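You operate a simulated robot arm through the tools that you are given. There is no shell and no other tool.

You run a simulated robot arm. Do the job below in one go: nothing can be reset, and whatever is moved stays where it is left.

## Task
Wind the nozzle gap to 25 mm, set a 40 ml shot and fill the middle hollow.
Fine: leave the other two empty; pull the table out after.
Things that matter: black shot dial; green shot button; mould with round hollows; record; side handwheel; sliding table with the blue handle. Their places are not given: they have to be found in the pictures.

The check looks at the end state, three seconds after you hand in, the way a careful person would. Anything else that was tipped, shoved, dropped, spilled or broken makes it a failure.

## Robot
A 7-joint arm with a two-finger parallel gripper, fixed in place. Base frame: the origin is at the foot of the arm, x ahead of it, y to its left, z up. Readings come in cm, degrees, newtons and seconds.
Its first joint turns from -132.0 to 132.0 degrees. Payload 3.91 kg.
The TCP is the grasp point between the finger pads, 3 cm short of the fingertips. In the tool frame z runs along the fingers and y along their closing line. Largest opening 11 cm; finger width 2, thickness 1; the body of the gripper, 4.8 by 11.2 cm, starts 5.5 cm behind the TCP.
Orientation is told as [roll, pitch, yaw] about the base's x, y, z axes, in that order, counted from this pose: with the fingers straight down and closing along the base's y, the tool's x points along the base's -x, its y along +y and its z along -z.

## Interface
- The arm moves only by the tool apply_moves. Its arguments are lists of equal length, an entry for each row: "gripper": the opening in per cent of the stroke, from 0 (shut) to 100 (fully open); "xyz": the shift along the tool's x, y, z in cm, a list of three; "dr": the turn, a rotation vector about the tool's x, y, z in degrees, a list of three. In form: {"gripper": [gripper, ...], "xyz": [[x, y, z], ...], "dr": [[wx, wy, wz], ...]}. A call has 1 to 20 rows; each row is the pose to reach, as a shift and turn from the pose commanded when the call began, along the tool's axes at that moment. A row lasts 0.2 s, in which the tool goes at most 5 cm and 8.6 degrees; a call with a longer step from one row to the next is refused whole, and so is a gripper value outside its range. A pose out of reach is approached as far as the arm can. The call stops where the force on the tool passes 90 N (or 10 N more than at its start, if that is more) or the arm is blocked; 0.2 s more then pass. Each finger travels about 10.8 cm/s and halts on what it meets, pressing with about 40 N; the grip force reading is that of the motor and also rises with nothing between the fingers. The clock runs only during rows and for 0.2 s after the last one: add rows that repeat a pose to give the fingers time. It gives the time, the measured TCP pose, the force on the tool (base axes), the opening and the grip force at its end, in the units of the frame above (readings bear some noise), with the torque about the TCP (base axes, N m) and any sound that the robot's microphone picked up, and new pictures: "show" is both (left out), scene, wrist or none.
- Cameras (640 x 400 px; columns grow to the right, rows downward): "scene" is fixed at [5.03, 50.05, 145.69]; the picture's right is [0.59, -0.81, 0.00], its down [-0.57, -0.42, -0.70] and it looks along [0.57, 0.42, -0.71] (base axes); focal length 248 px, centre (320, 200). "wrist" rides on the gripper at [7.2, 1.7, -10.3] in the tool frame; the picture's right is [-0.23, 0.97, 0.00], its down [-0.76, -0.18, -0.62] and it looks along [-0.61, -0.14, 0.78] (tool axes); focal length 222 px, centre (320, 200).
- pixel_to_xyz(camera, pixels): for up to 12 pixels [column, row] of the newest picture of that camera ("zoom" is the newest enlarged one), the place [x, y, z] in the base frame of the surface seen there, good to about 0.2 cm. The clock stands still meanwhile.
- zoom(camera, box): a new picture of the part [left, top, right, bottom] of that camera's present view, enlarged. The clock stands still meanwhile.
- close_job(): hands the job in; it is judged then, once.

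Open the gripper and draw the arm clear of the work before you hand the job in, unless the task says otherwise.

The tools are called after "Call:" as a command line: name --argument value ..., lists and objects as JSON in quotes. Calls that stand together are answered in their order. apply_moves: Moves the arm, as the interface text tells. Its arguments: {"type":"object","properties":{"gripper":{"type":"array","items":{"type":"number"}},"xyz":{"type":"array","items":{"type":"array","items":{"type":"number"}}},"dr":{"type":"array","items":{"type":"array","items":{"type":"number"}}},"show":{"type":"string","enum":["both","scene","wrist","none"]}},"required":["gripper","xyz","dr"]} The other tools are called the same way: pixel_to_xyz (camera, pixels) gives the place of the surface under pixels of a picture; zoom (camera, box) takes an enlarged picture of a part of a camera's view; close_job () hands the job in.

At the start:

```text
time_s: 0.0
eef_pos: [39.27, 49.97, 126.89]
tcp_rot: [-0.1, 0.0, 0.0]
force: [0.9, 0.5, -1.3]
ft_torque: [-0.03, 0.01, 0.02]
width: 11.02
gripper_force: 0.0
```

scene: 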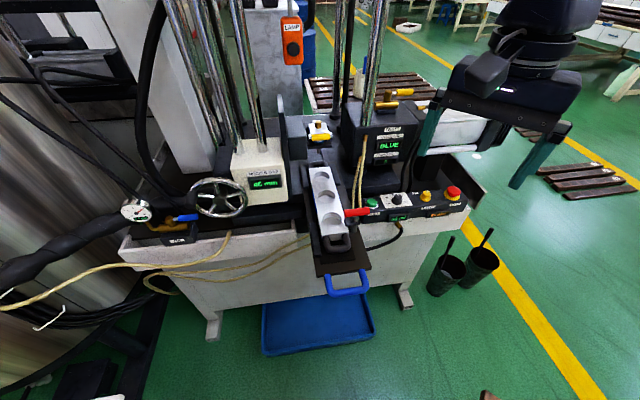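
wrist: 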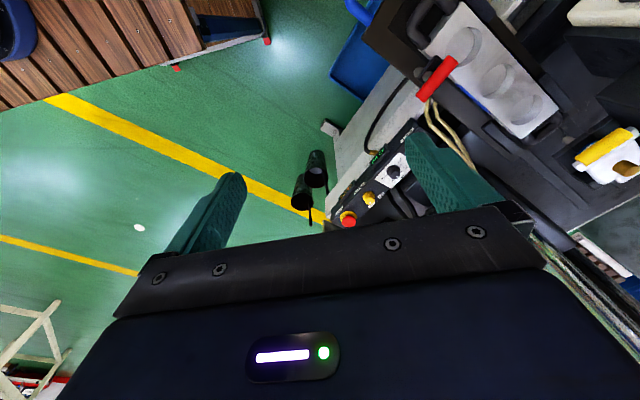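

The scene shows a machine with a handwheel near (218,197), a mould near (327,200), a control panel near (410,205), and a table with a blue handle at (347,283). I'll zoom in on these to read the details.

Call:
zoom --camera "scene" --box '[110, 120, 310, 245]'

Call:
zoom --camera "scene" --box '[290, 110, 490, 235]'

Call:
zoom --camera "scene" --box '[270, 150, 400, 310]'

```text
3.20 times, centred on (210, 182) of scene
```

zoom: 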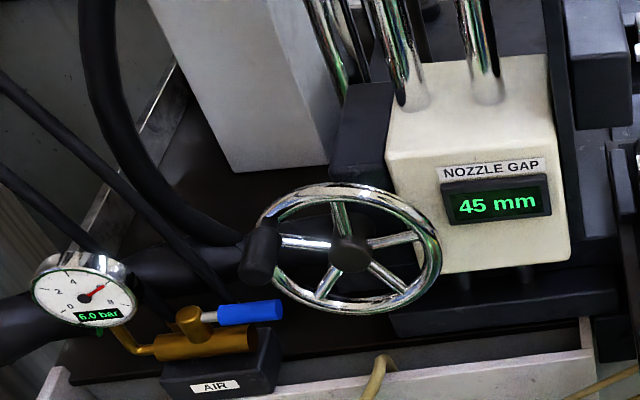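

```text
3.20 times, centred on (390, 172) of scene
```

zoom: 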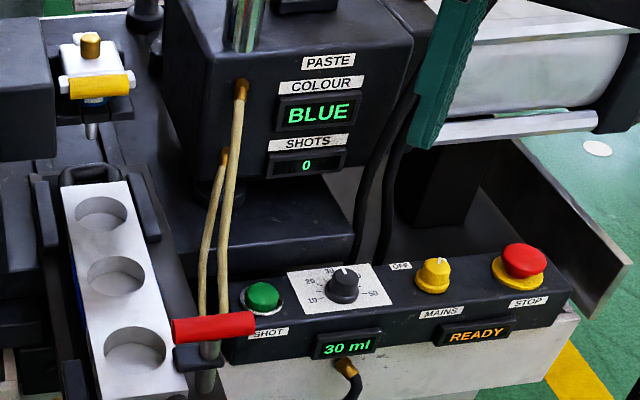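

```text
2.50 times, centred on (335, 230) of scene
```

zoom: 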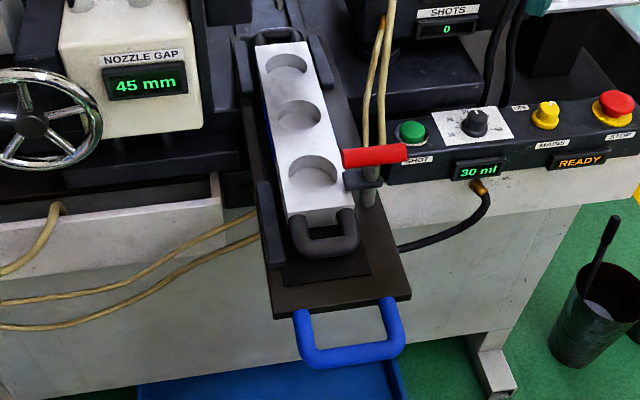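

I'll get 3D coordinates for the main parts: the wheel hub, rim and knob, the mould hollows, the blue handle, the red lever, the dial and the button.

Call:
pixel_to_xyz --camera "scene" --pixels '[[219, 199], [193, 202], [322, 178], [327, 197], [332, 217], [347, 290], [357, 212], [397, 199], [371, 203], [425, 195], [453, 191], [318, 137]]'

Call:
pixel_to_xyz --camera "scene" --pixels '[[316, 168], [340, 232], [330, 278], [366, 273], [335, 295], [366, 290], [338, 247], [265, 183], [318, 127], [318, 150], [395, 216], [433, 213]]'

Call:
zoom --camera "scene" --box '[280, 100, 360, 150]'

Call:
zoom --camera "wrist" --box '[320, 0, 640, 200]'

```text
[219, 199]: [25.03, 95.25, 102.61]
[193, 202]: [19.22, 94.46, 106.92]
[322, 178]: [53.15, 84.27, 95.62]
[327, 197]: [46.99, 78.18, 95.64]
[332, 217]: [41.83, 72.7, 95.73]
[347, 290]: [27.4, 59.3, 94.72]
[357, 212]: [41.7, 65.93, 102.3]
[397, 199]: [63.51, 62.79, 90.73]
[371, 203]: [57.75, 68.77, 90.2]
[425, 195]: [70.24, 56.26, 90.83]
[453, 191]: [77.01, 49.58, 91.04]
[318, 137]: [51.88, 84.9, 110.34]
```

```text
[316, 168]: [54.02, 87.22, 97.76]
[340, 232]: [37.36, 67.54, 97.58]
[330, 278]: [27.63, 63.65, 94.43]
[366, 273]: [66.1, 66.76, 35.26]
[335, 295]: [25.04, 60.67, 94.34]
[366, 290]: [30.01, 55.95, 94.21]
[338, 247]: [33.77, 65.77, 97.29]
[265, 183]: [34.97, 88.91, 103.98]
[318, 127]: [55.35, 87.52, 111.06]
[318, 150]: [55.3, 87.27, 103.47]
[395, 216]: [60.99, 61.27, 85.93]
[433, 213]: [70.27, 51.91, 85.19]
```

```text
8.00 times, centred on (320, 125) of scene
```

zoom: 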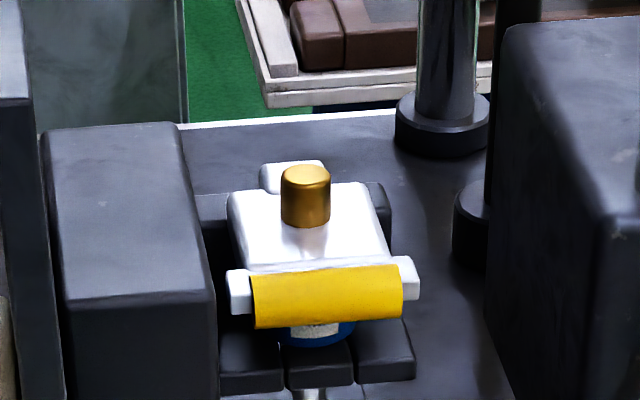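

```text
2.00 times, centred on (480, 100) of wrist
```

zoom: 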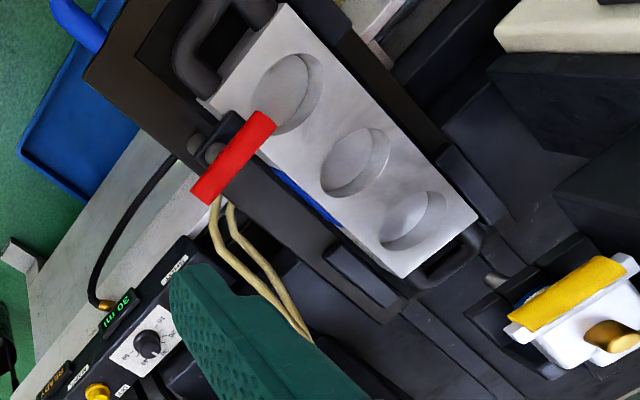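

I want a closer look at the handwheel and its knob, the red lever, and the dial scale before planning.

Call:
zoom --camera "scene" --box '[180, 165, 260, 225]'

Call:
zoom --camera "scene" --box '[335, 185, 425, 240]'

Call:
zoom --camera "scene" --box '[290, 150, 370, 260]'

Call:
zoom --camera "scene" --box '[0, 0, 640, 400]'

```text
6.67 times, centred on (220, 195) of scene
```

zoom: 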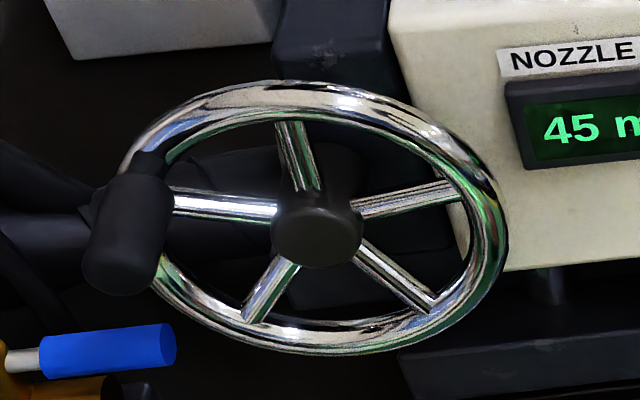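

```text
7.11 times, centred on (380, 212) of scene
```

zoom: 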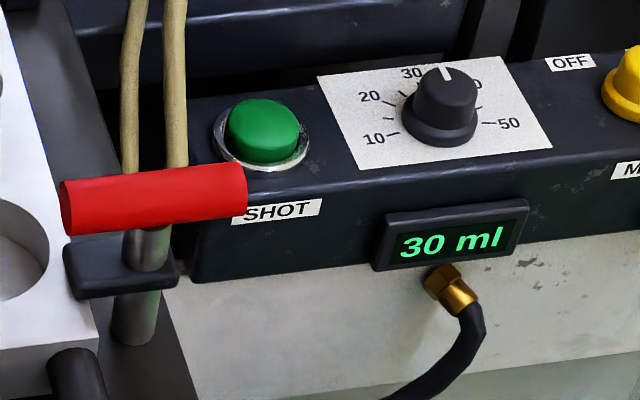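

```text
3.64 times, centred on (330, 205) of scene
```

zoom: 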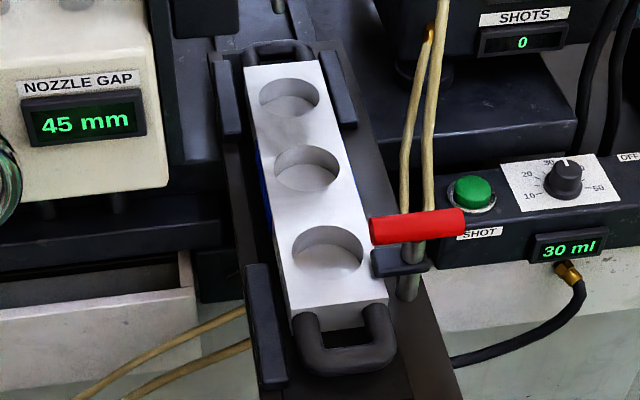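

```text
1.00 times, centred on (320, 200) of scene (not enlarged: the box is as wide or as high as the picture)
```

zoom: 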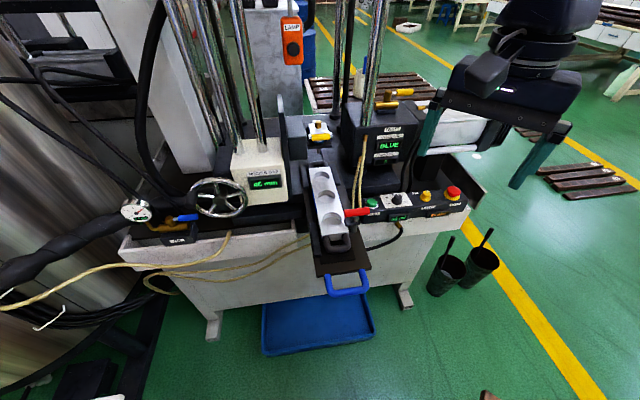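

I'll sample rim points on an enlarged view of the handwheel to find its plane and centre, plus the knob's shape.

Call:
zoom --camera "scene" --box '[180, 165, 260, 225]'

Call:
pixel_to_xyz --camera "zoom" --pixels '[[290, 88], [400, 115], [480, 180], [490, 260], [420, 330], [300, 340], [200, 300], [160, 150], [320, 235], [125, 180], [120, 240], [115, 285]]'

Call:
pixel_to_xyz --camera "zoom" --pixels '[[230, 203], [405, 200], [300, 155], [265, 300], [400, 275], [450, 50], [550, 240], [140, 350], [50, 270], [330, 160], [145, 160], [150, 200]]'

```text
6.67 times, centred on (220, 195) of scene
```

zoom: 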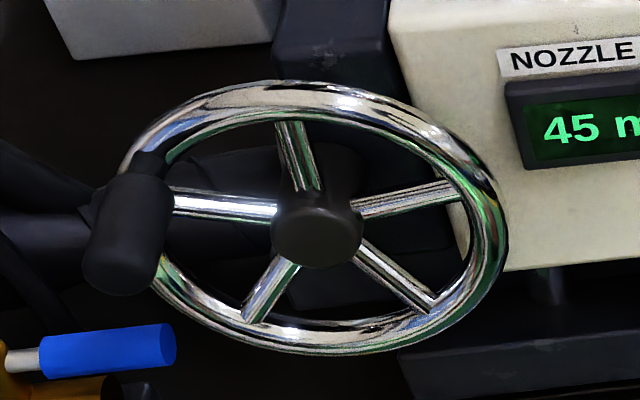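

```text
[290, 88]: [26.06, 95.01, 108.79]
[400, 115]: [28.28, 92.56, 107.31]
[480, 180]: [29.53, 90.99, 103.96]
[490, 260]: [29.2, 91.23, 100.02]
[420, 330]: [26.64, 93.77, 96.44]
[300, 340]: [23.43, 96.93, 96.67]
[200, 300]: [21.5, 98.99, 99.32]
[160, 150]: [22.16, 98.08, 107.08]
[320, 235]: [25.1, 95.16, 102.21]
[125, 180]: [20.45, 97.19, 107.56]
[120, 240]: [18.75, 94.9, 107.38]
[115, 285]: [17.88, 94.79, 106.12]
```

```text
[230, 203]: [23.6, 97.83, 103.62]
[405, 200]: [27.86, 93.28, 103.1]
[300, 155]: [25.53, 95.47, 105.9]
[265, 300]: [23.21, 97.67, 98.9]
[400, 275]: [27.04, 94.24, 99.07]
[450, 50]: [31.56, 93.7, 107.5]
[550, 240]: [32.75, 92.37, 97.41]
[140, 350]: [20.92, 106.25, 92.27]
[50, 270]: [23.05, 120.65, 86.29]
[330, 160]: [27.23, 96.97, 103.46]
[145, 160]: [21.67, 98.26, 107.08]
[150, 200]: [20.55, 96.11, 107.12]
```

The machine is yawed 45° (inward direction u=(0.707,0.707), rightward v=(0.707,-0.707)), the wheel is vertical and faces front, and its knob sticks out towards -u. I'll turn the tool 45° in yaw and look at the work with the wrist camera.

Call:
apply_moves --gripper '[100, 100, 100, 100, 100, 100, 100]' --xyz '[[0, 0, 0], [0, 0, 0], [0, 0, 0], [0, 0, 0], [0, 0, 0], [0, 0, 0], [0, 0, 0]]' --dr '[[0, 0, -7.5], [0, 0, -15], [0, 0, -22.5], [0, 0, -30], [0, 0, -37.5], [0, 0, -45], [0, 0, -45]]'

```text
time_s: 1.6
eef_pos: [39.29, 50.01, 126.81]
tcp_rot: [0.0, 0.1, 45.0]
force: [0.3, -0.7, -1.1]
ft_torque: [-0.01, -0.01, 0.01]
width: 11.02
gripper_force: 0.0
```

scene: 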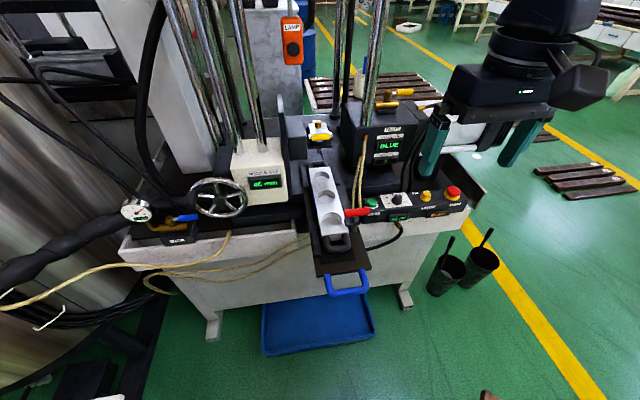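
wrist: 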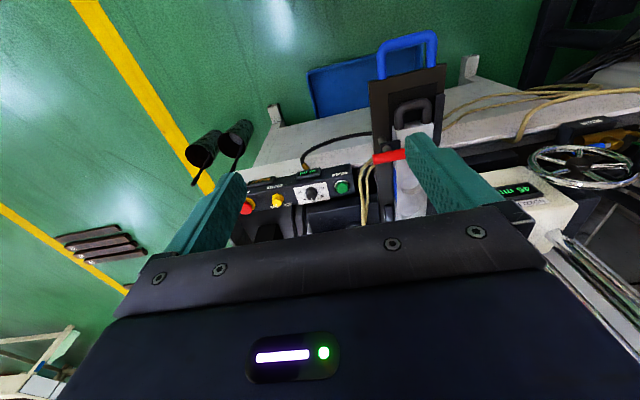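

The yaw is right. I'll zoom the wrist view on the red lever, mould and panel.

Call:
zoom --camera "wrist" --box '[340, 20, 480, 220]'

Call:
zoom --camera "wrist" --box '[220, 130, 440, 250]'

Call:
pixel_to_xyz --camera "scene" --pixels '[[345, 213], [368, 210], [350, 221], [362, 222], [380, 213], [410, 195], [440, 205], [465, 200], [382, 196], [415, 208], [388, 203], [404, 193]]'

```text
2.00 times, centred on (410, 120) of wrist
```

zoom: 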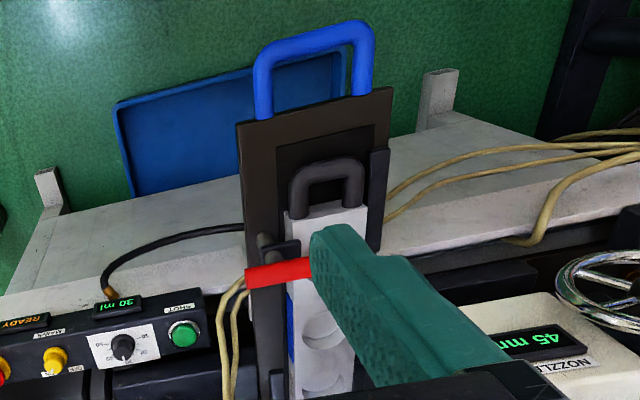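

```text
2.91 times, centred on (330, 190) of wrist
```

zoom: 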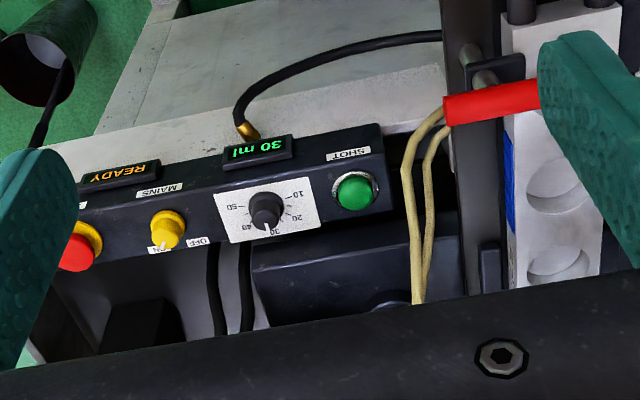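

```text
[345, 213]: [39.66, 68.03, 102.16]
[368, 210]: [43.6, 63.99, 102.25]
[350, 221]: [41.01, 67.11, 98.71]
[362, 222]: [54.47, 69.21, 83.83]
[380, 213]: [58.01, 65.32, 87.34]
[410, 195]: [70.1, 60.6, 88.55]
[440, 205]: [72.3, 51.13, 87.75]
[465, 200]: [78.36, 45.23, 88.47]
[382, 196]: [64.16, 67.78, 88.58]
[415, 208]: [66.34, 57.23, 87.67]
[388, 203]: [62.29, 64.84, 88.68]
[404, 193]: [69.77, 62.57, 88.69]
```

The red lever sits on the table's right-hand side and isn't in my way. Next I'll move left towards the handwheel at u≈66, v≈-51, z≈115 and swing the tool horizontal so it points along +u.

Call:
apply_moves --gripper '[100, 90, 80, 70, 60, 60, 60, 60, 60, 60, 60, 60, 60, 60, 60]' --xyz '[[0, 3.1, 0.8], [0, 6.2, 1.6], [0, 9.3, 2.4], [0, 12.4, 3.2], [0, 15.5, 4.0], [0, 18.6, 4.8], [0, 21.7, 5.6], [0, 24.8, 6.4], [0, 27.9, 7.2], [0, 31.0, 8.0], [0, 34.1, 8.8], [0, 37.2, 9.6], [0, 40.3, 10.4], [0, 43.4, 11.2], [0, 43.4, 11.2]]' --dr '[[0, -6.43, 0], [0, -12.86, 0], [0, -19.29, 0], [0, -25.72, 0], [0, -32.15, 0], [0, -38.58, 0], [0, -45, 0], [0, -51.43, 0], [0, -57.86, 0], [0, -64.29, 0], [0, -70.72, 0], [0, -77.15, 0], [0, -83.58, 0], [0, -90, 0], [0, -90, 0]]'

```text
time_s: 4.8
eef_pos: [8.76, 80.45, 115.89]
tcp_rot: [159.3, -89.9, -114.2]
force: [0.3, -0.3, -0.1]
ft_torque: [0.0, 0.0, -0.02]
width: 6.59
gripper_force: 0.0
```

scene: 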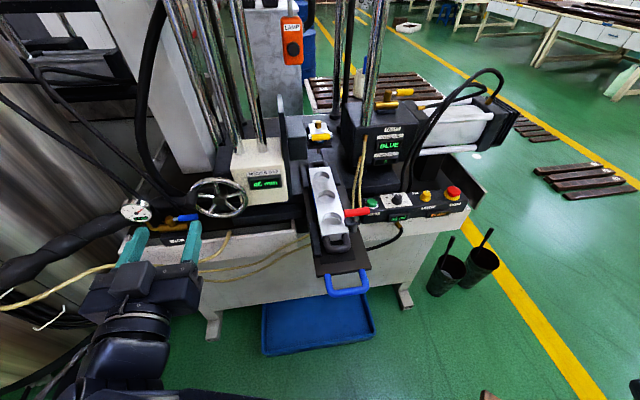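
wrist: 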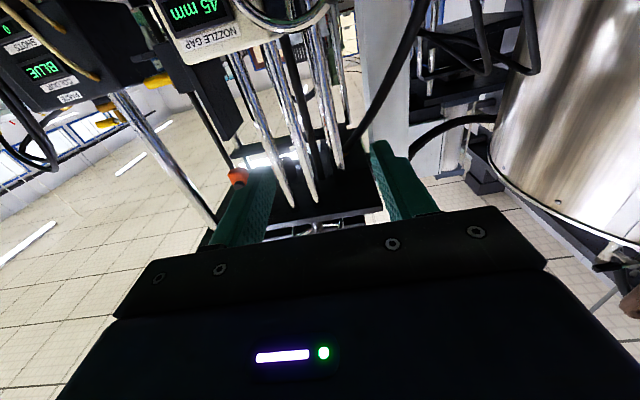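

The tool is now horizontal, pointing at the wheel at u=63, v=-50.7, z=115.9. I'll drop to knob height (z≈106.3, v≈-54.45) and stop short at u≈72 to check alignment.

Call:
apply_moves --gripper '[55, 55, 55, 55]' --xyz '[[3.2, 1.25, 3], [6.4, 2.5, 6], [9.55, 3.76, 8.9], [9.55, 3.76, 8.9]]' --dr '[[0, 0, 0], [0, 0, 0], [0, 0, 0], [0, 0, 0]]'

Call:
zoom --camera "scene" --box '[150, 150, 270, 240]'

Call:
zoom --camera "wrist" --box '[160, 0, 480, 200]'

```text
time_s: 5.8
eef_pos: [12.04, 89.42, 106.19]
tcp_rot: [-178.7, -89.9, -136.3]
force: [0.2, -0.1, 0.0]
ft_torque: [-0.02, 0.02, 0.06]
width: 6.05
gripper_force: 0.1
```

scene: 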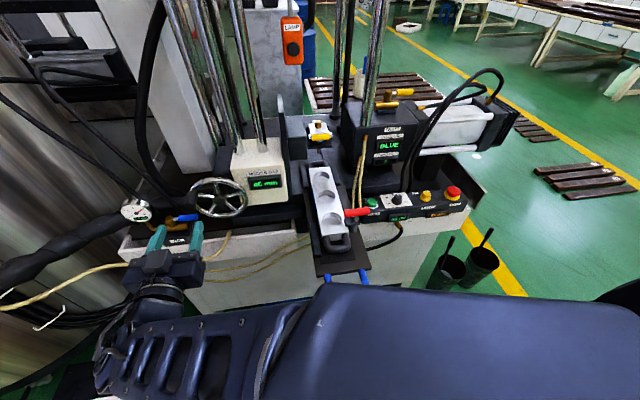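
wrist: 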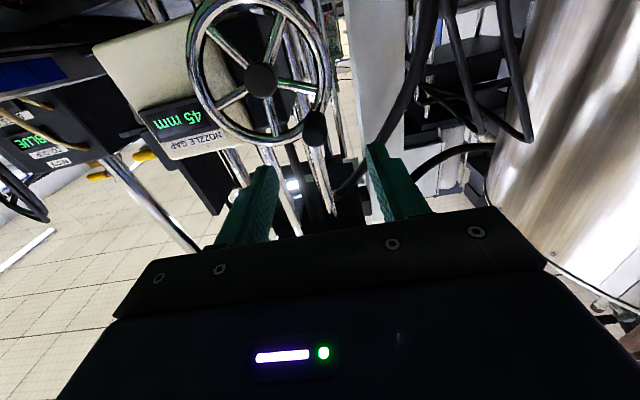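

```text
4.44 times, centred on (210, 195) of scene
```

zoom: 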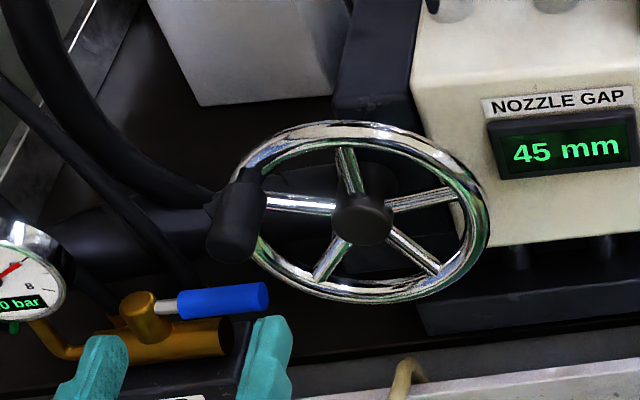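

```text
2.00 times, centred on (320, 100) of wrist
```

zoom: 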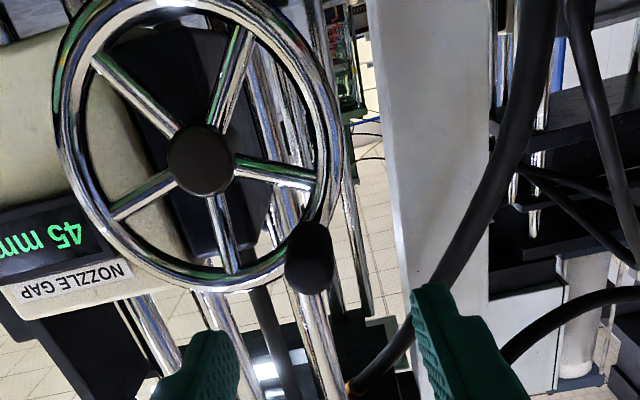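

The wrist view puts the knob at (315,129), matching v≈-54.5, z≈106. It lies between the two fingers' lanes, so I'll advance 9.2 cm along +u to straddle it.

Call:
apply_moves --gripper '[55, 55, 55, 55, 55]' --xyz '[[0, -0.1, 2.5], [0, -0.2, 5], [0, -0.2, 7.5], [0, -0.2, 9.2], [0, -0.2, 9.2]]' --dr '[[0, 0, 0], [0, 0, 0], [0, 0, 0], [0, 0, 0], [0, 0, 0]]'

Call:
zoom --camera "scene" --box '[150, 150, 270, 240]'

Call:
zoom --camera "wrist" --box '[160, 50, 480, 250]'

```text
time_s: 7.0
eef_pos: [18.74, 95.84, 105.95]
tcp_rot: [-21.7, -90.0, 66.7]
force: [0.1, 0.2, -0.2]
ft_torque: [0.04, 0.02, 0.03]
width: 6.05
gripper_force: 0.2
```

scene: 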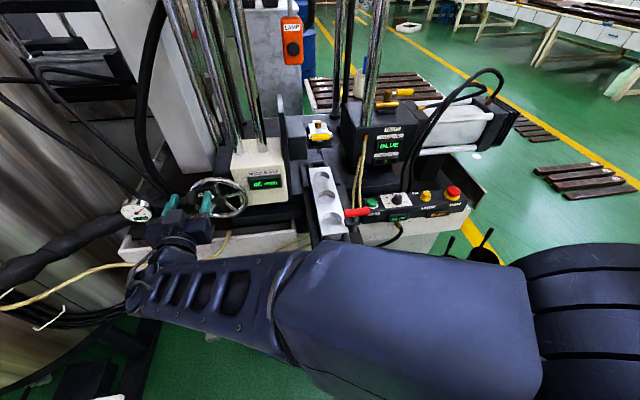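
wrist: 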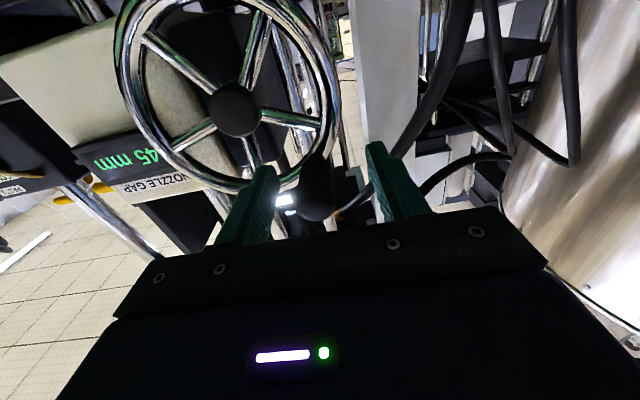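

```text
4.44 times, centred on (210, 195) of scene
```

zoom: 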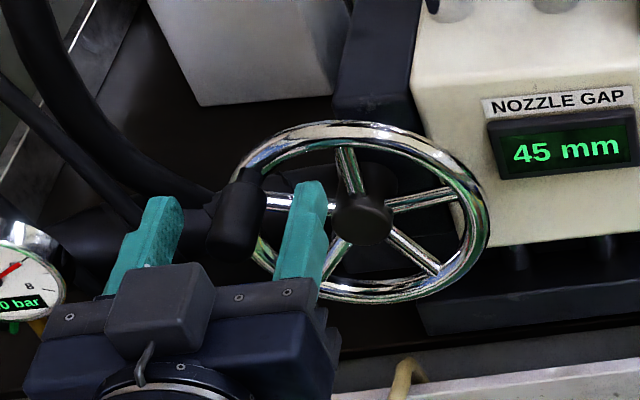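

```text
2.00 times, centred on (320, 150) of wrist
```

zoom: 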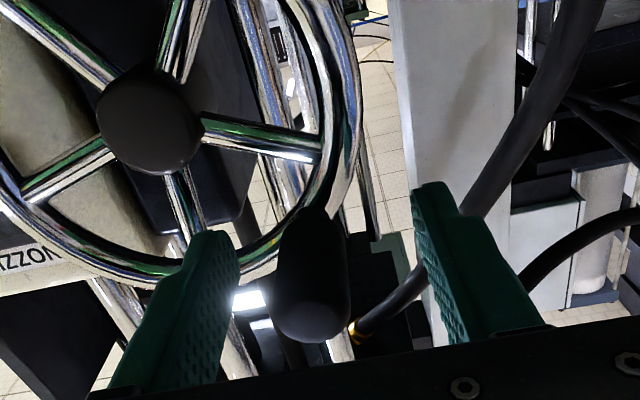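

The knob is centred between the fingers. I'll close the grip on it.

Call:
apply_moves --gripper '[40, 15, 15, 15]' --xyz '[[0, 0, 0], [0, 0, 0], [0, 0, 0], [0, 0, 0]]' --dr '[[0, 0, 0], [0, 0, 0], [0, 0, 0], [0, 0, 0]]'

Call:
zoom --camera "scene" --box '[150, 150, 270, 240]'

```text
time_s: 8.0
eef_pos: [18.8, 95.78, 105.91]
tcp_rot: [-28.3, -90.0, 73.4]
force: [4.8, -14.8, -15.0]
ft_torque: [-0.05, 0.1, -0.14]
width: 2.16
gripper_force: 45.2
```

scene: 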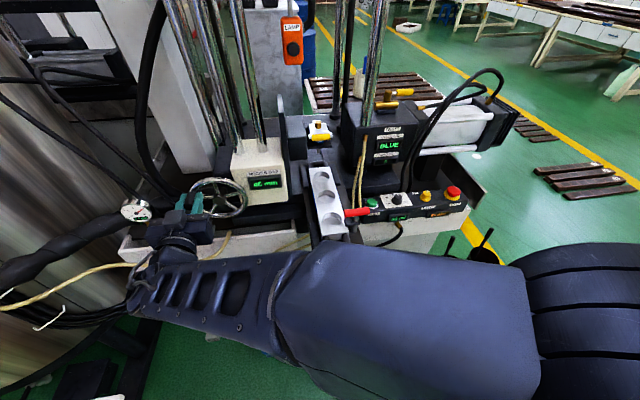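
wrist: 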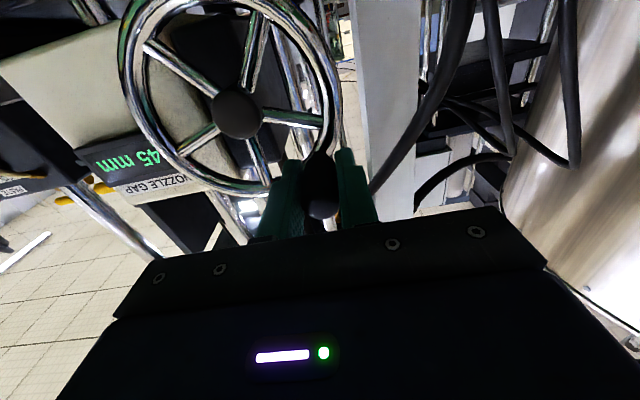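

```text
4.44 times, centred on (210, 195) of scene
```

zoom: 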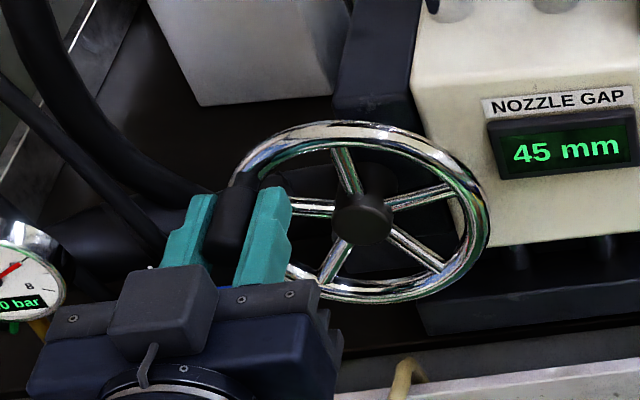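

The grip holds (width 2.16 cm, 45 N). I'll test 30° clockwise (front view) on a 6.1 cm radius without turning the tool, then check the display.

Call:
apply_moves --gripper '[15, 15, 15, 15, 15, 15]' --xyz '[[-0.32, -0.24, 0], [-0.62, -0.5, 0], [-1.17, -1.08, 0], [-1.65, -1.72, 0], [-2.03, -2.42, 0], [-2.03, -2.42, 0]]' --dr '[[0, 0, 0], [0, 0, 0], [0, 0, 0], [0, 0, 0], [0, 0, 0], [0, 0, 0]]'

Call:
zoom --camera "scene" --box '[150, 150, 270, 240]'

```text
time_s: 9.4
eef_pos: [20.85, 94.44, 109.04]
tcp_rot: [157.3, -89.3, -112.4]
force: [7.0, 17.6, 24.7]
ft_torque: [0.33, -0.57, 0.25]
width: 2.12
gripper_force: 45.3
```

scene: 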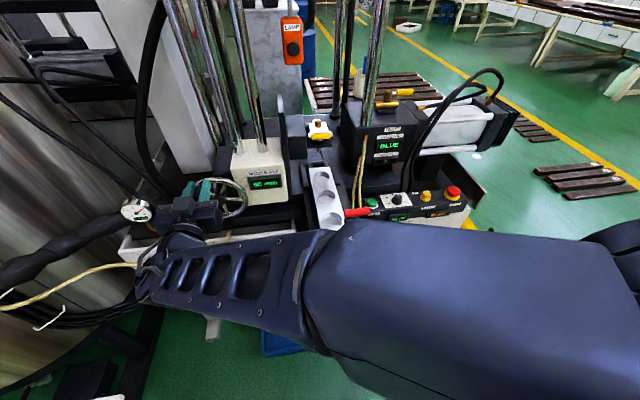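
wrist: 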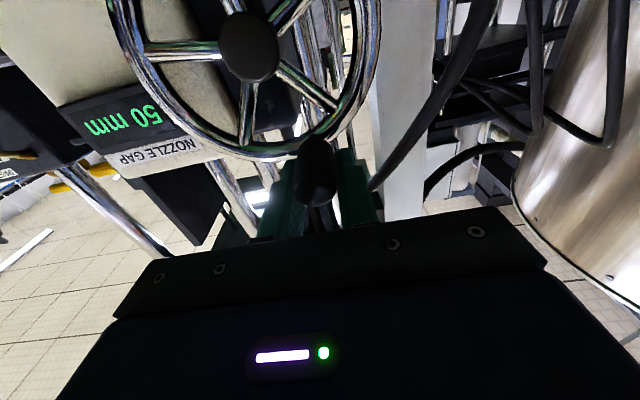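

```text
4.44 times, centred on (210, 195) of scene
```

zoom: 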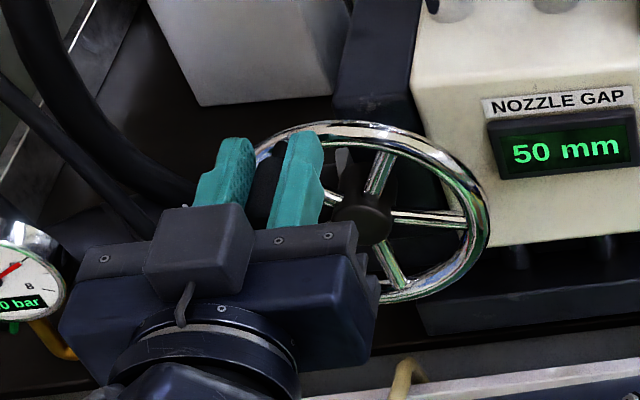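

The display went from 45 to 50 mm, so clockwise opens the gap and I need counter-clockwise. I'll hold still for a moment to get a steady force and pose reading.

Call:
apply_moves --gripper '[15, 15]' --xyz '[[0, 0, 0], [0, 0, 0]]' --dr '[[0, 0, 0], [0, 0, 0]]' --show "none"

Call:
zoom --camera "wrist" --box '[220, 50, 420, 250]'

```text
time_s: 10.0
eef_pos: [20.94, 94.38, 108.91]
tcp_rot: [148.8, -89.2, -104.1]
force: [20.4, 45.4, 62.1]
ft_torque: [1.21, -1.25, 0.16]
width: 2.14
gripper_force: 44.8
```

```text
2.00 times, centred on (320, 150) of wrist
```

zoom: 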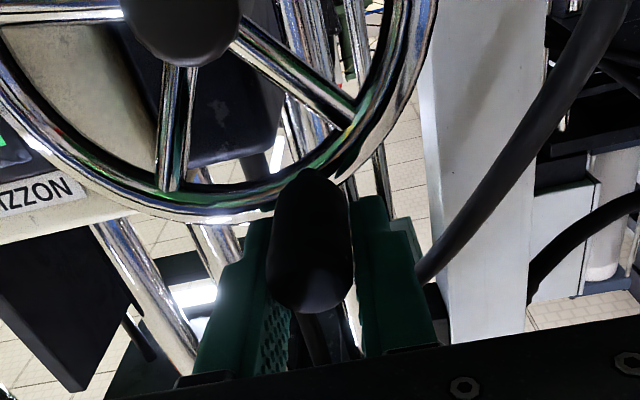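

Force is building up (62 N vertically), so the tool isn't centred on the knob. I'll measure the knob and hub surfaces from both cameras before moving on.

Call:
pixel_to_xyz --camera "zoom" --pixels '[[310, 200], [310, 240], [310, 280], [280, 240], [340, 240], [310, 300], [250, 260], [380, 260], [180, 30], [60, 150], [220, 205], [400, 90]]'

Call:
zoom --camera "scene" --box '[180, 165, 260, 225]'

```text
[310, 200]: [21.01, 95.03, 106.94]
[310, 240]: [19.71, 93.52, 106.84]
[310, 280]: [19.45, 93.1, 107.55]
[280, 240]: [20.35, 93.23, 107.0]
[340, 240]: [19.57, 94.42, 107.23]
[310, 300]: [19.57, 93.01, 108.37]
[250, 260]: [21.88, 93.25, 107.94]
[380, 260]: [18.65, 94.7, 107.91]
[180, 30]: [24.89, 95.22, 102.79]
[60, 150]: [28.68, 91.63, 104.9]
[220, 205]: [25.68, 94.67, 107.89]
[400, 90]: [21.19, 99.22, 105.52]
```

```text
6.67 times, centred on (220, 195) of scene
```

zoom: 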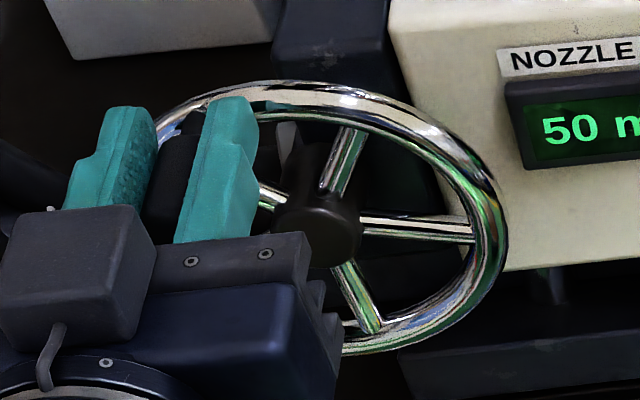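

The knob axis is at about v=-52.2, z=108.0, so the tool slid roughly 0.9 cm too high in the grip. I'll open slightly to release the built-up force and let the arm settle on its commanded pose, which is centred on the knob.

Call:
apply_moves --gripper '[25, 40, 40, 40]' --xyz '[[0, 0, 0], [0, 0, 0], [0, 0, 0], [0, 0, 0]]' --dr '[[0, 0, 0], [0, 0, 0], [0, 0, 0], [0, 0, 0]]'

Call:
zoom --camera "scene" --box '[180, 165, 260, 225]'

Call:
zoom --camera "wrist" --box '[220, 50, 420, 250]'

```text
time_s: 11.0
eef_pos: [20.52, 94.4, 108.13]
tcp_rot: [-21.9, -90.0, 66.9]
force: [-0.3, 0.3, -0.8]
ft_torque: [0.01, -0.01, 0.03]
width: 4.39
gripper_force: 0.1
```

scene: 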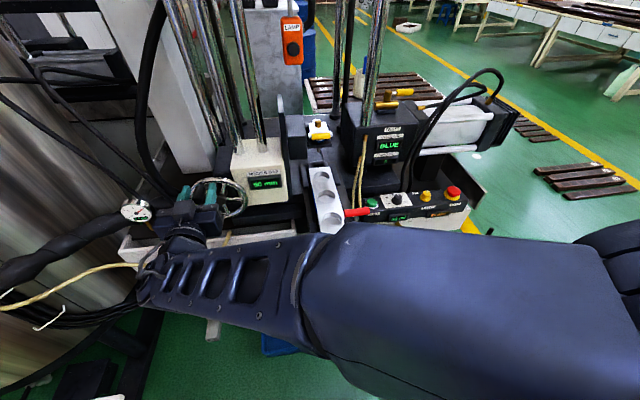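
wrist: 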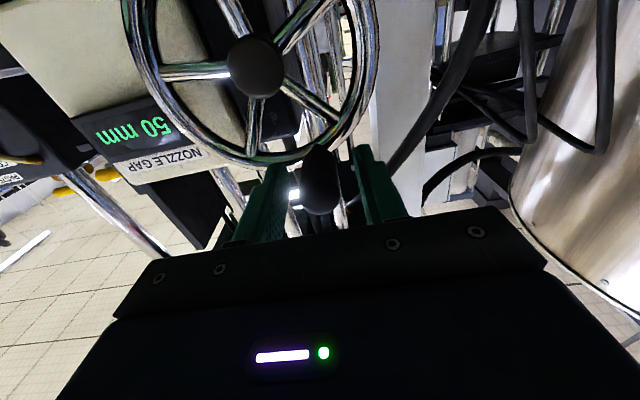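

```text
6.67 times, centred on (220, 195) of scene
```

zoom: 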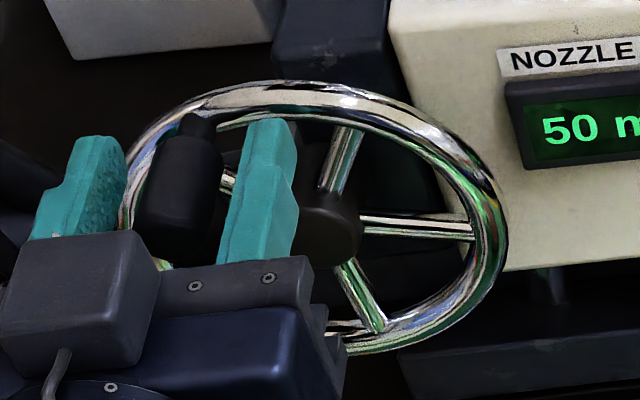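

```text
2.00 times, centred on (320, 150) of wrist
```

zoom: 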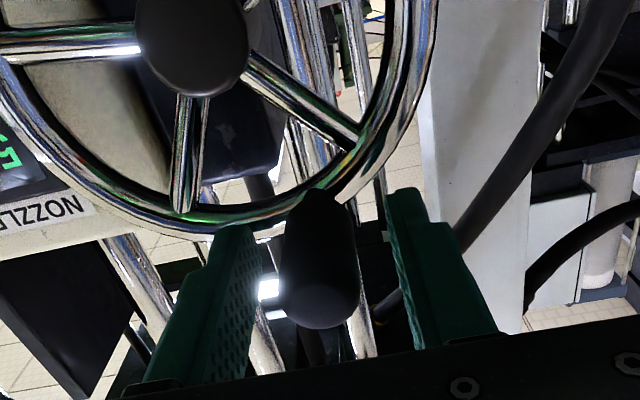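

Free again: TCP at v=-52.24, z=108.13, with the knob sitting loosely between the fingers. Instead of gripping, I'll use the fingers as a loose fork and turn the tool with the wheel. First I rotate the tool 24.5° counter-clockwise so the closing line is tangential, and narrow the fork.

Call:
apply_moves --gripper '[40, 40, 40, 34, 28, 28]' --xyz '[[0, 0, 0], [0, 0, 0], [0.05, -0.05, 0], [0.05, -0.05, 0], [0.05, -0.05, 0], [0.05, -0.05, 0]]' --dr '[[0, 0, -8.2], [0, 0, -16.4], [0, 0, -24.5], [0, 0, -24.5], [0, 0, -24.5], [0, 0, -24.5]]'

Call:
zoom --camera "scene" --box '[150, 150, 270, 240]'

Call:
zoom --camera "wrist" --box '[220, 50, 420, 250]'

```text
time_s: 12.4
eef_pos: [20.55, 94.22, 108.09]
tcp_rot: [-89.9, -65.5, 135.0]
force: [0.0, 0.3, 0.0]
ft_torque: [0.06, -0.01, 0.04]
width: 3.08
gripper_force: 0.0
```

scene: 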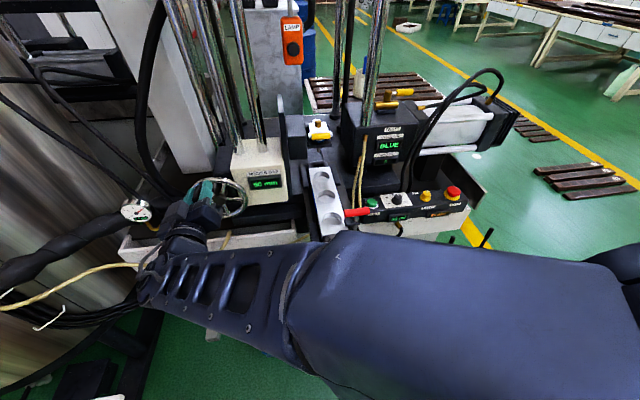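
wrist: 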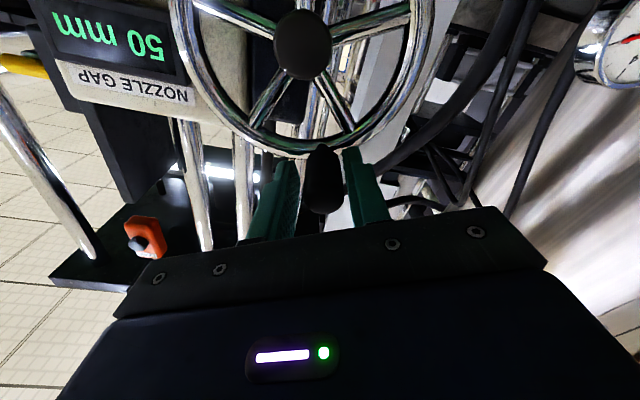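

```text
4.44 times, centred on (210, 195) of scene
```

zoom: 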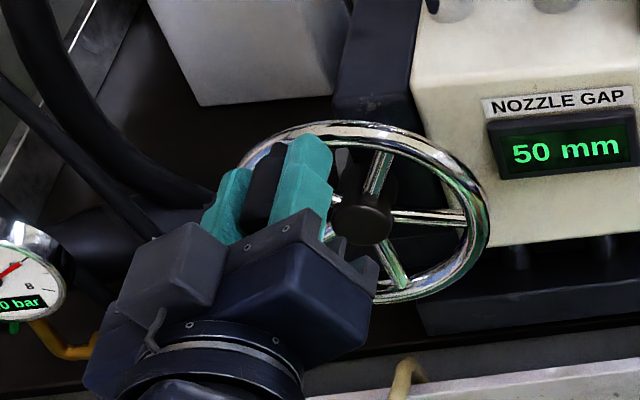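

```text
2.00 times, centred on (320, 150) of wrist
```

zoom: 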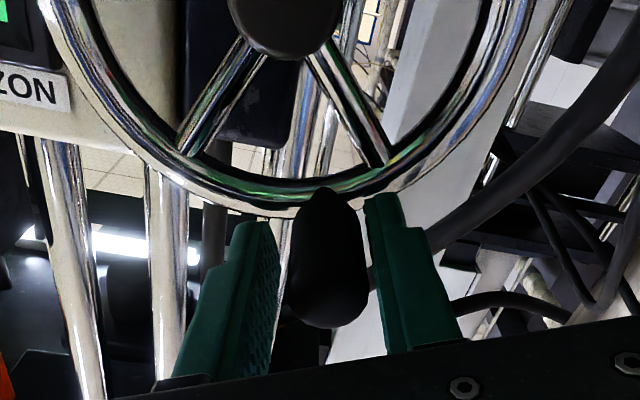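

The fork is now tangential and the hub lies straight along tool +x. I'll co-rotate 48° counter-clockwise around the hub (radius 6.15 cm) and check the display.

Call:
apply_moves --gripper '[28, 28, 28, 28, 28, 28, 28]' --xyz '[[0.06, 0.856, 0], [0.238, 1.695, 0], [0.532, 2.501, 0], [0.934, 3.259, 0], [1.439, 3.953, 0], [2.035, 4.57, 0], [2.035, 4.57, 0]]' --dr '[[0, 0, -8], [0, 0, -16], [0, 0, -24], [0, 0, -32], [0, 0, -40], [0, 0, -48], [0, 0, -48]]'

Call:
zoom --camera "scene" --box '[150, 150, 290, 240]'

Call:
zoom --camera "wrist" --box '[220, 50, 420, 250]'

```text
time_s: 14.0
eef_pos: [18.19, 96.64, 104.23]
tcp_rot: [-90.0, -17.4, 135.0]
force: [-0.3, 0.3, -0.7]
ft_torque: [-0.01, -0.01, 0.03]
width: 3.07
gripper_force: 0.0
```

scene: 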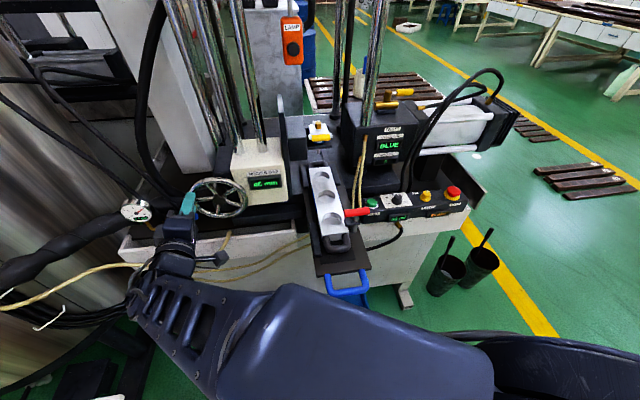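
wrist: 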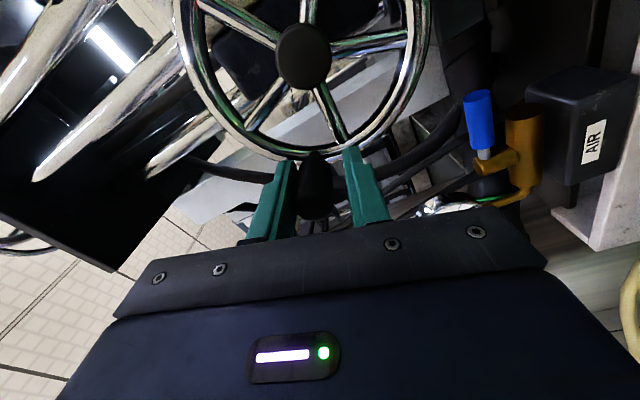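

```text
4.44 times, centred on (220, 195) of scene
```

zoom: 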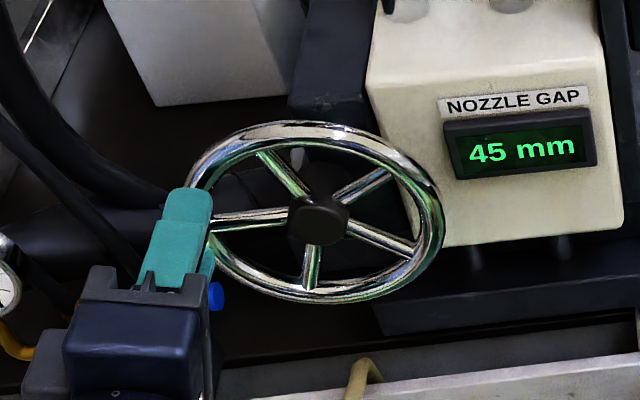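

```text
2.00 times, centred on (320, 150) of wrist
```

zoom: 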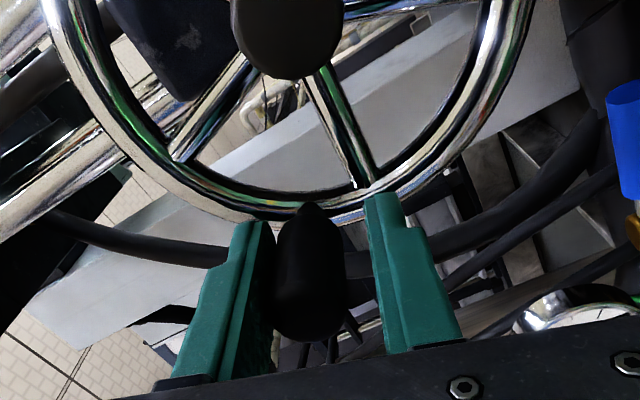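

The display reads 45 mm with the wheel past its starting angle, so it seems to show coarse steps. Forces are near zero, so the fork is working well. I'll go on 16° more counter-clockwise and watch for transitions.

Call:
apply_moves --gripper '[28, 28, 28]' --xyz '[[0.06, 0.856, 0], [0.238, 1.695, 0], [0.238, 1.695, 0]]' --dr '[[0, 0, -8], [0, 0, -16], [0, 0, -16]]' --show "scene"

Call:
zoom --camera "scene" --box '[150, 150, 290, 240]'

```text
time_s: 14.8
eef_pos: [17.99, 96.79, 102.58]
tcp_rot: [-90.1, -1.5, 135.0]
force: [-1.2, -0.4, -0.2]
ft_torque: [-0.04, -0.04, 0.02]
width: 3.11
gripper_force: 0.0
```

scene: 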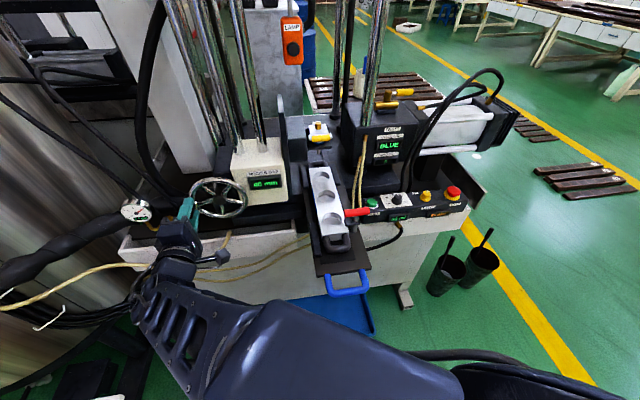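

```text
4.44 times, centred on (220, 195) of scene
```

zoom: 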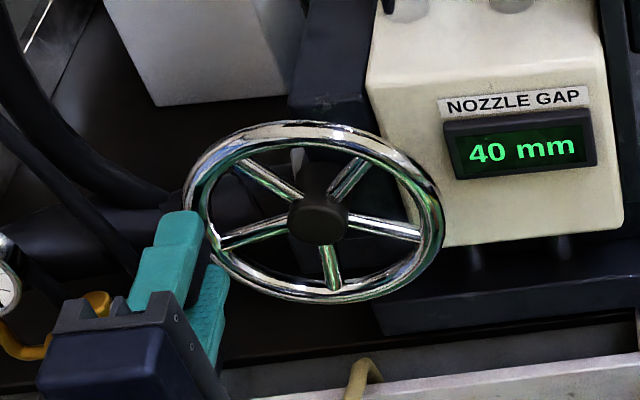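

Now it reads 40 mm with the knob at about 174°. I'll continue in 16° increments.

Call:
apply_moves --gripper '[28, 28, 28]' --xyz '[[0.06, 0.856, 0], [0.238, 1.695, 0], [0.238, 1.695, 0]]' --dr '[[0, 0, -8], [0, 0, -16], [0, 0, -16]]' --show "scene"

Call:
zoom --camera "scene" --box '[150, 150, 290, 240]'

```text
time_s: 15.6
eef_pos: [18.23, 96.7, 100.9]
tcp_rot: [-90.0, 14.6, 135.0]
force: [0.5, 0.3, 0.7]
ft_torque: [0.02, 0.03, 0.0]
width: 3.11
gripper_force: 0.0
```

scene: 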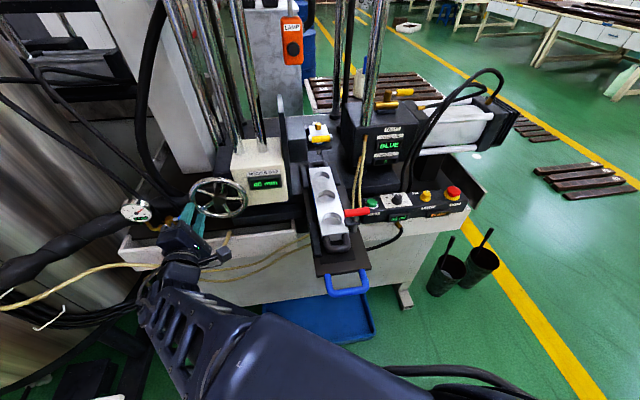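

```text
4.44 times, centred on (220, 195) of scene
```

zoom: 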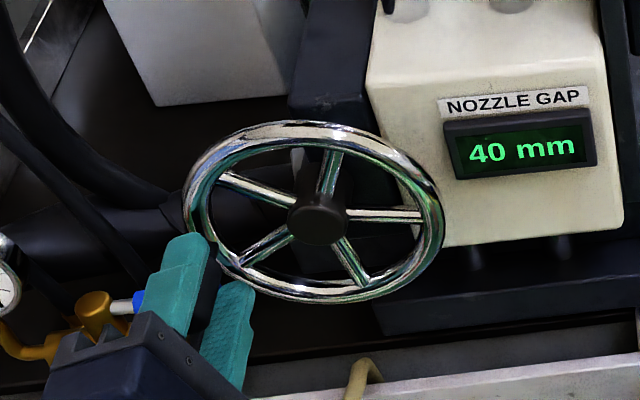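

Still 40 mm with the knob at about 190°. Before going lower I'll check what lies below and in front of the wheel (bench edge, yellow hose, air valve).

Call:
pixel_to_xyz --camera "scene" --pixels '[[215, 222], [228, 235], [240, 240], [250, 235], [222, 250], [265, 232], [185, 217], [140, 222], [230, 228], [236, 247], [165, 226], [240, 226]]'

Call:
zoom --camera "scene" --box '[110, 180, 310, 305]'

```text
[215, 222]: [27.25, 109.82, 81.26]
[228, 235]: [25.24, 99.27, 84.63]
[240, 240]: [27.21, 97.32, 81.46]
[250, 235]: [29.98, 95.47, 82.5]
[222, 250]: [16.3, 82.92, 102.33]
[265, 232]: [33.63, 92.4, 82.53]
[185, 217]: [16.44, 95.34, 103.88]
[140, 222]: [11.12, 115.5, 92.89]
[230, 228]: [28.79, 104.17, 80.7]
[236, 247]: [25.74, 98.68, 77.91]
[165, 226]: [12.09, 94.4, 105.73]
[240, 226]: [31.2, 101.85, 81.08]
```

```text
3.20 times, centred on (210, 242) of scene
```

zoom: 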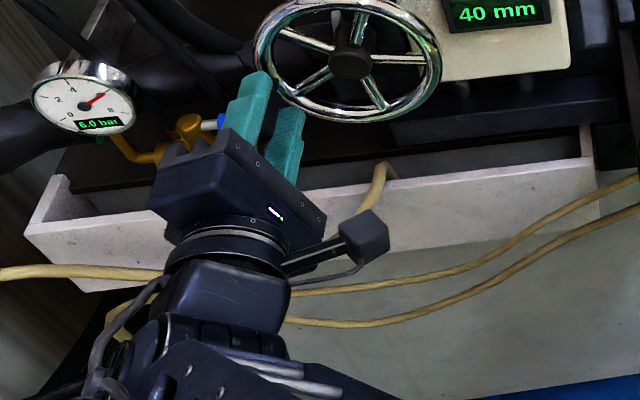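

The bench and hose are at z ≤ 85, well below the gripper, so it's clear. I'll continue 16° counter-clockwise.

Call:
apply_moves --gripper '[28, 28, 28]' --xyz '[[0.06, 0.856, 0], [0.238, 1.695, 0], [0.238, 1.695, 0]]' --dr '[[0, 0, -8], [0, 0, -16], [0, 0, -16]]' --show "wrist"

Call:
zoom --camera "scene" --box '[150, 150, 290, 240]'

```text
time_s: 16.4
eef_pos: [18.54, 96.13, 99.2]
tcp_rot: [-90.1, 30.7, 135.0]
force: [-0.3, 0.1, -0.6]
ft_torque: [0.01, 0.01, 0.02]
width: 3.07
gripper_force: 0.1
```

wrist: 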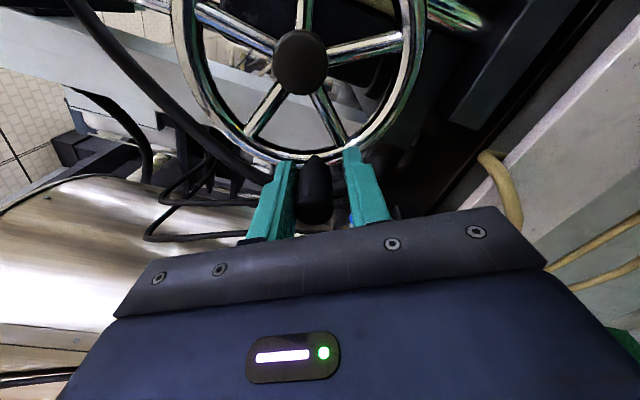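

```text
4.44 times, centred on (220, 195) of scene
```

zoom: 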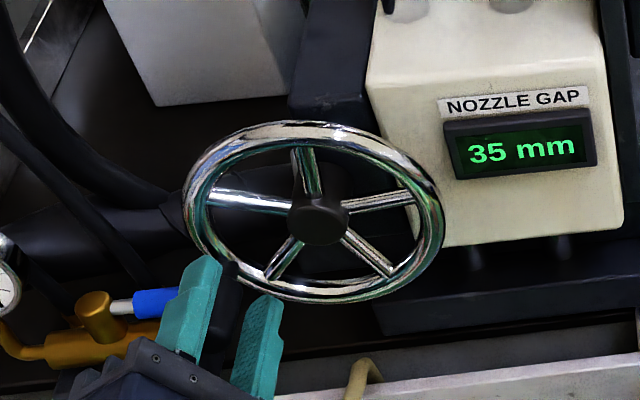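

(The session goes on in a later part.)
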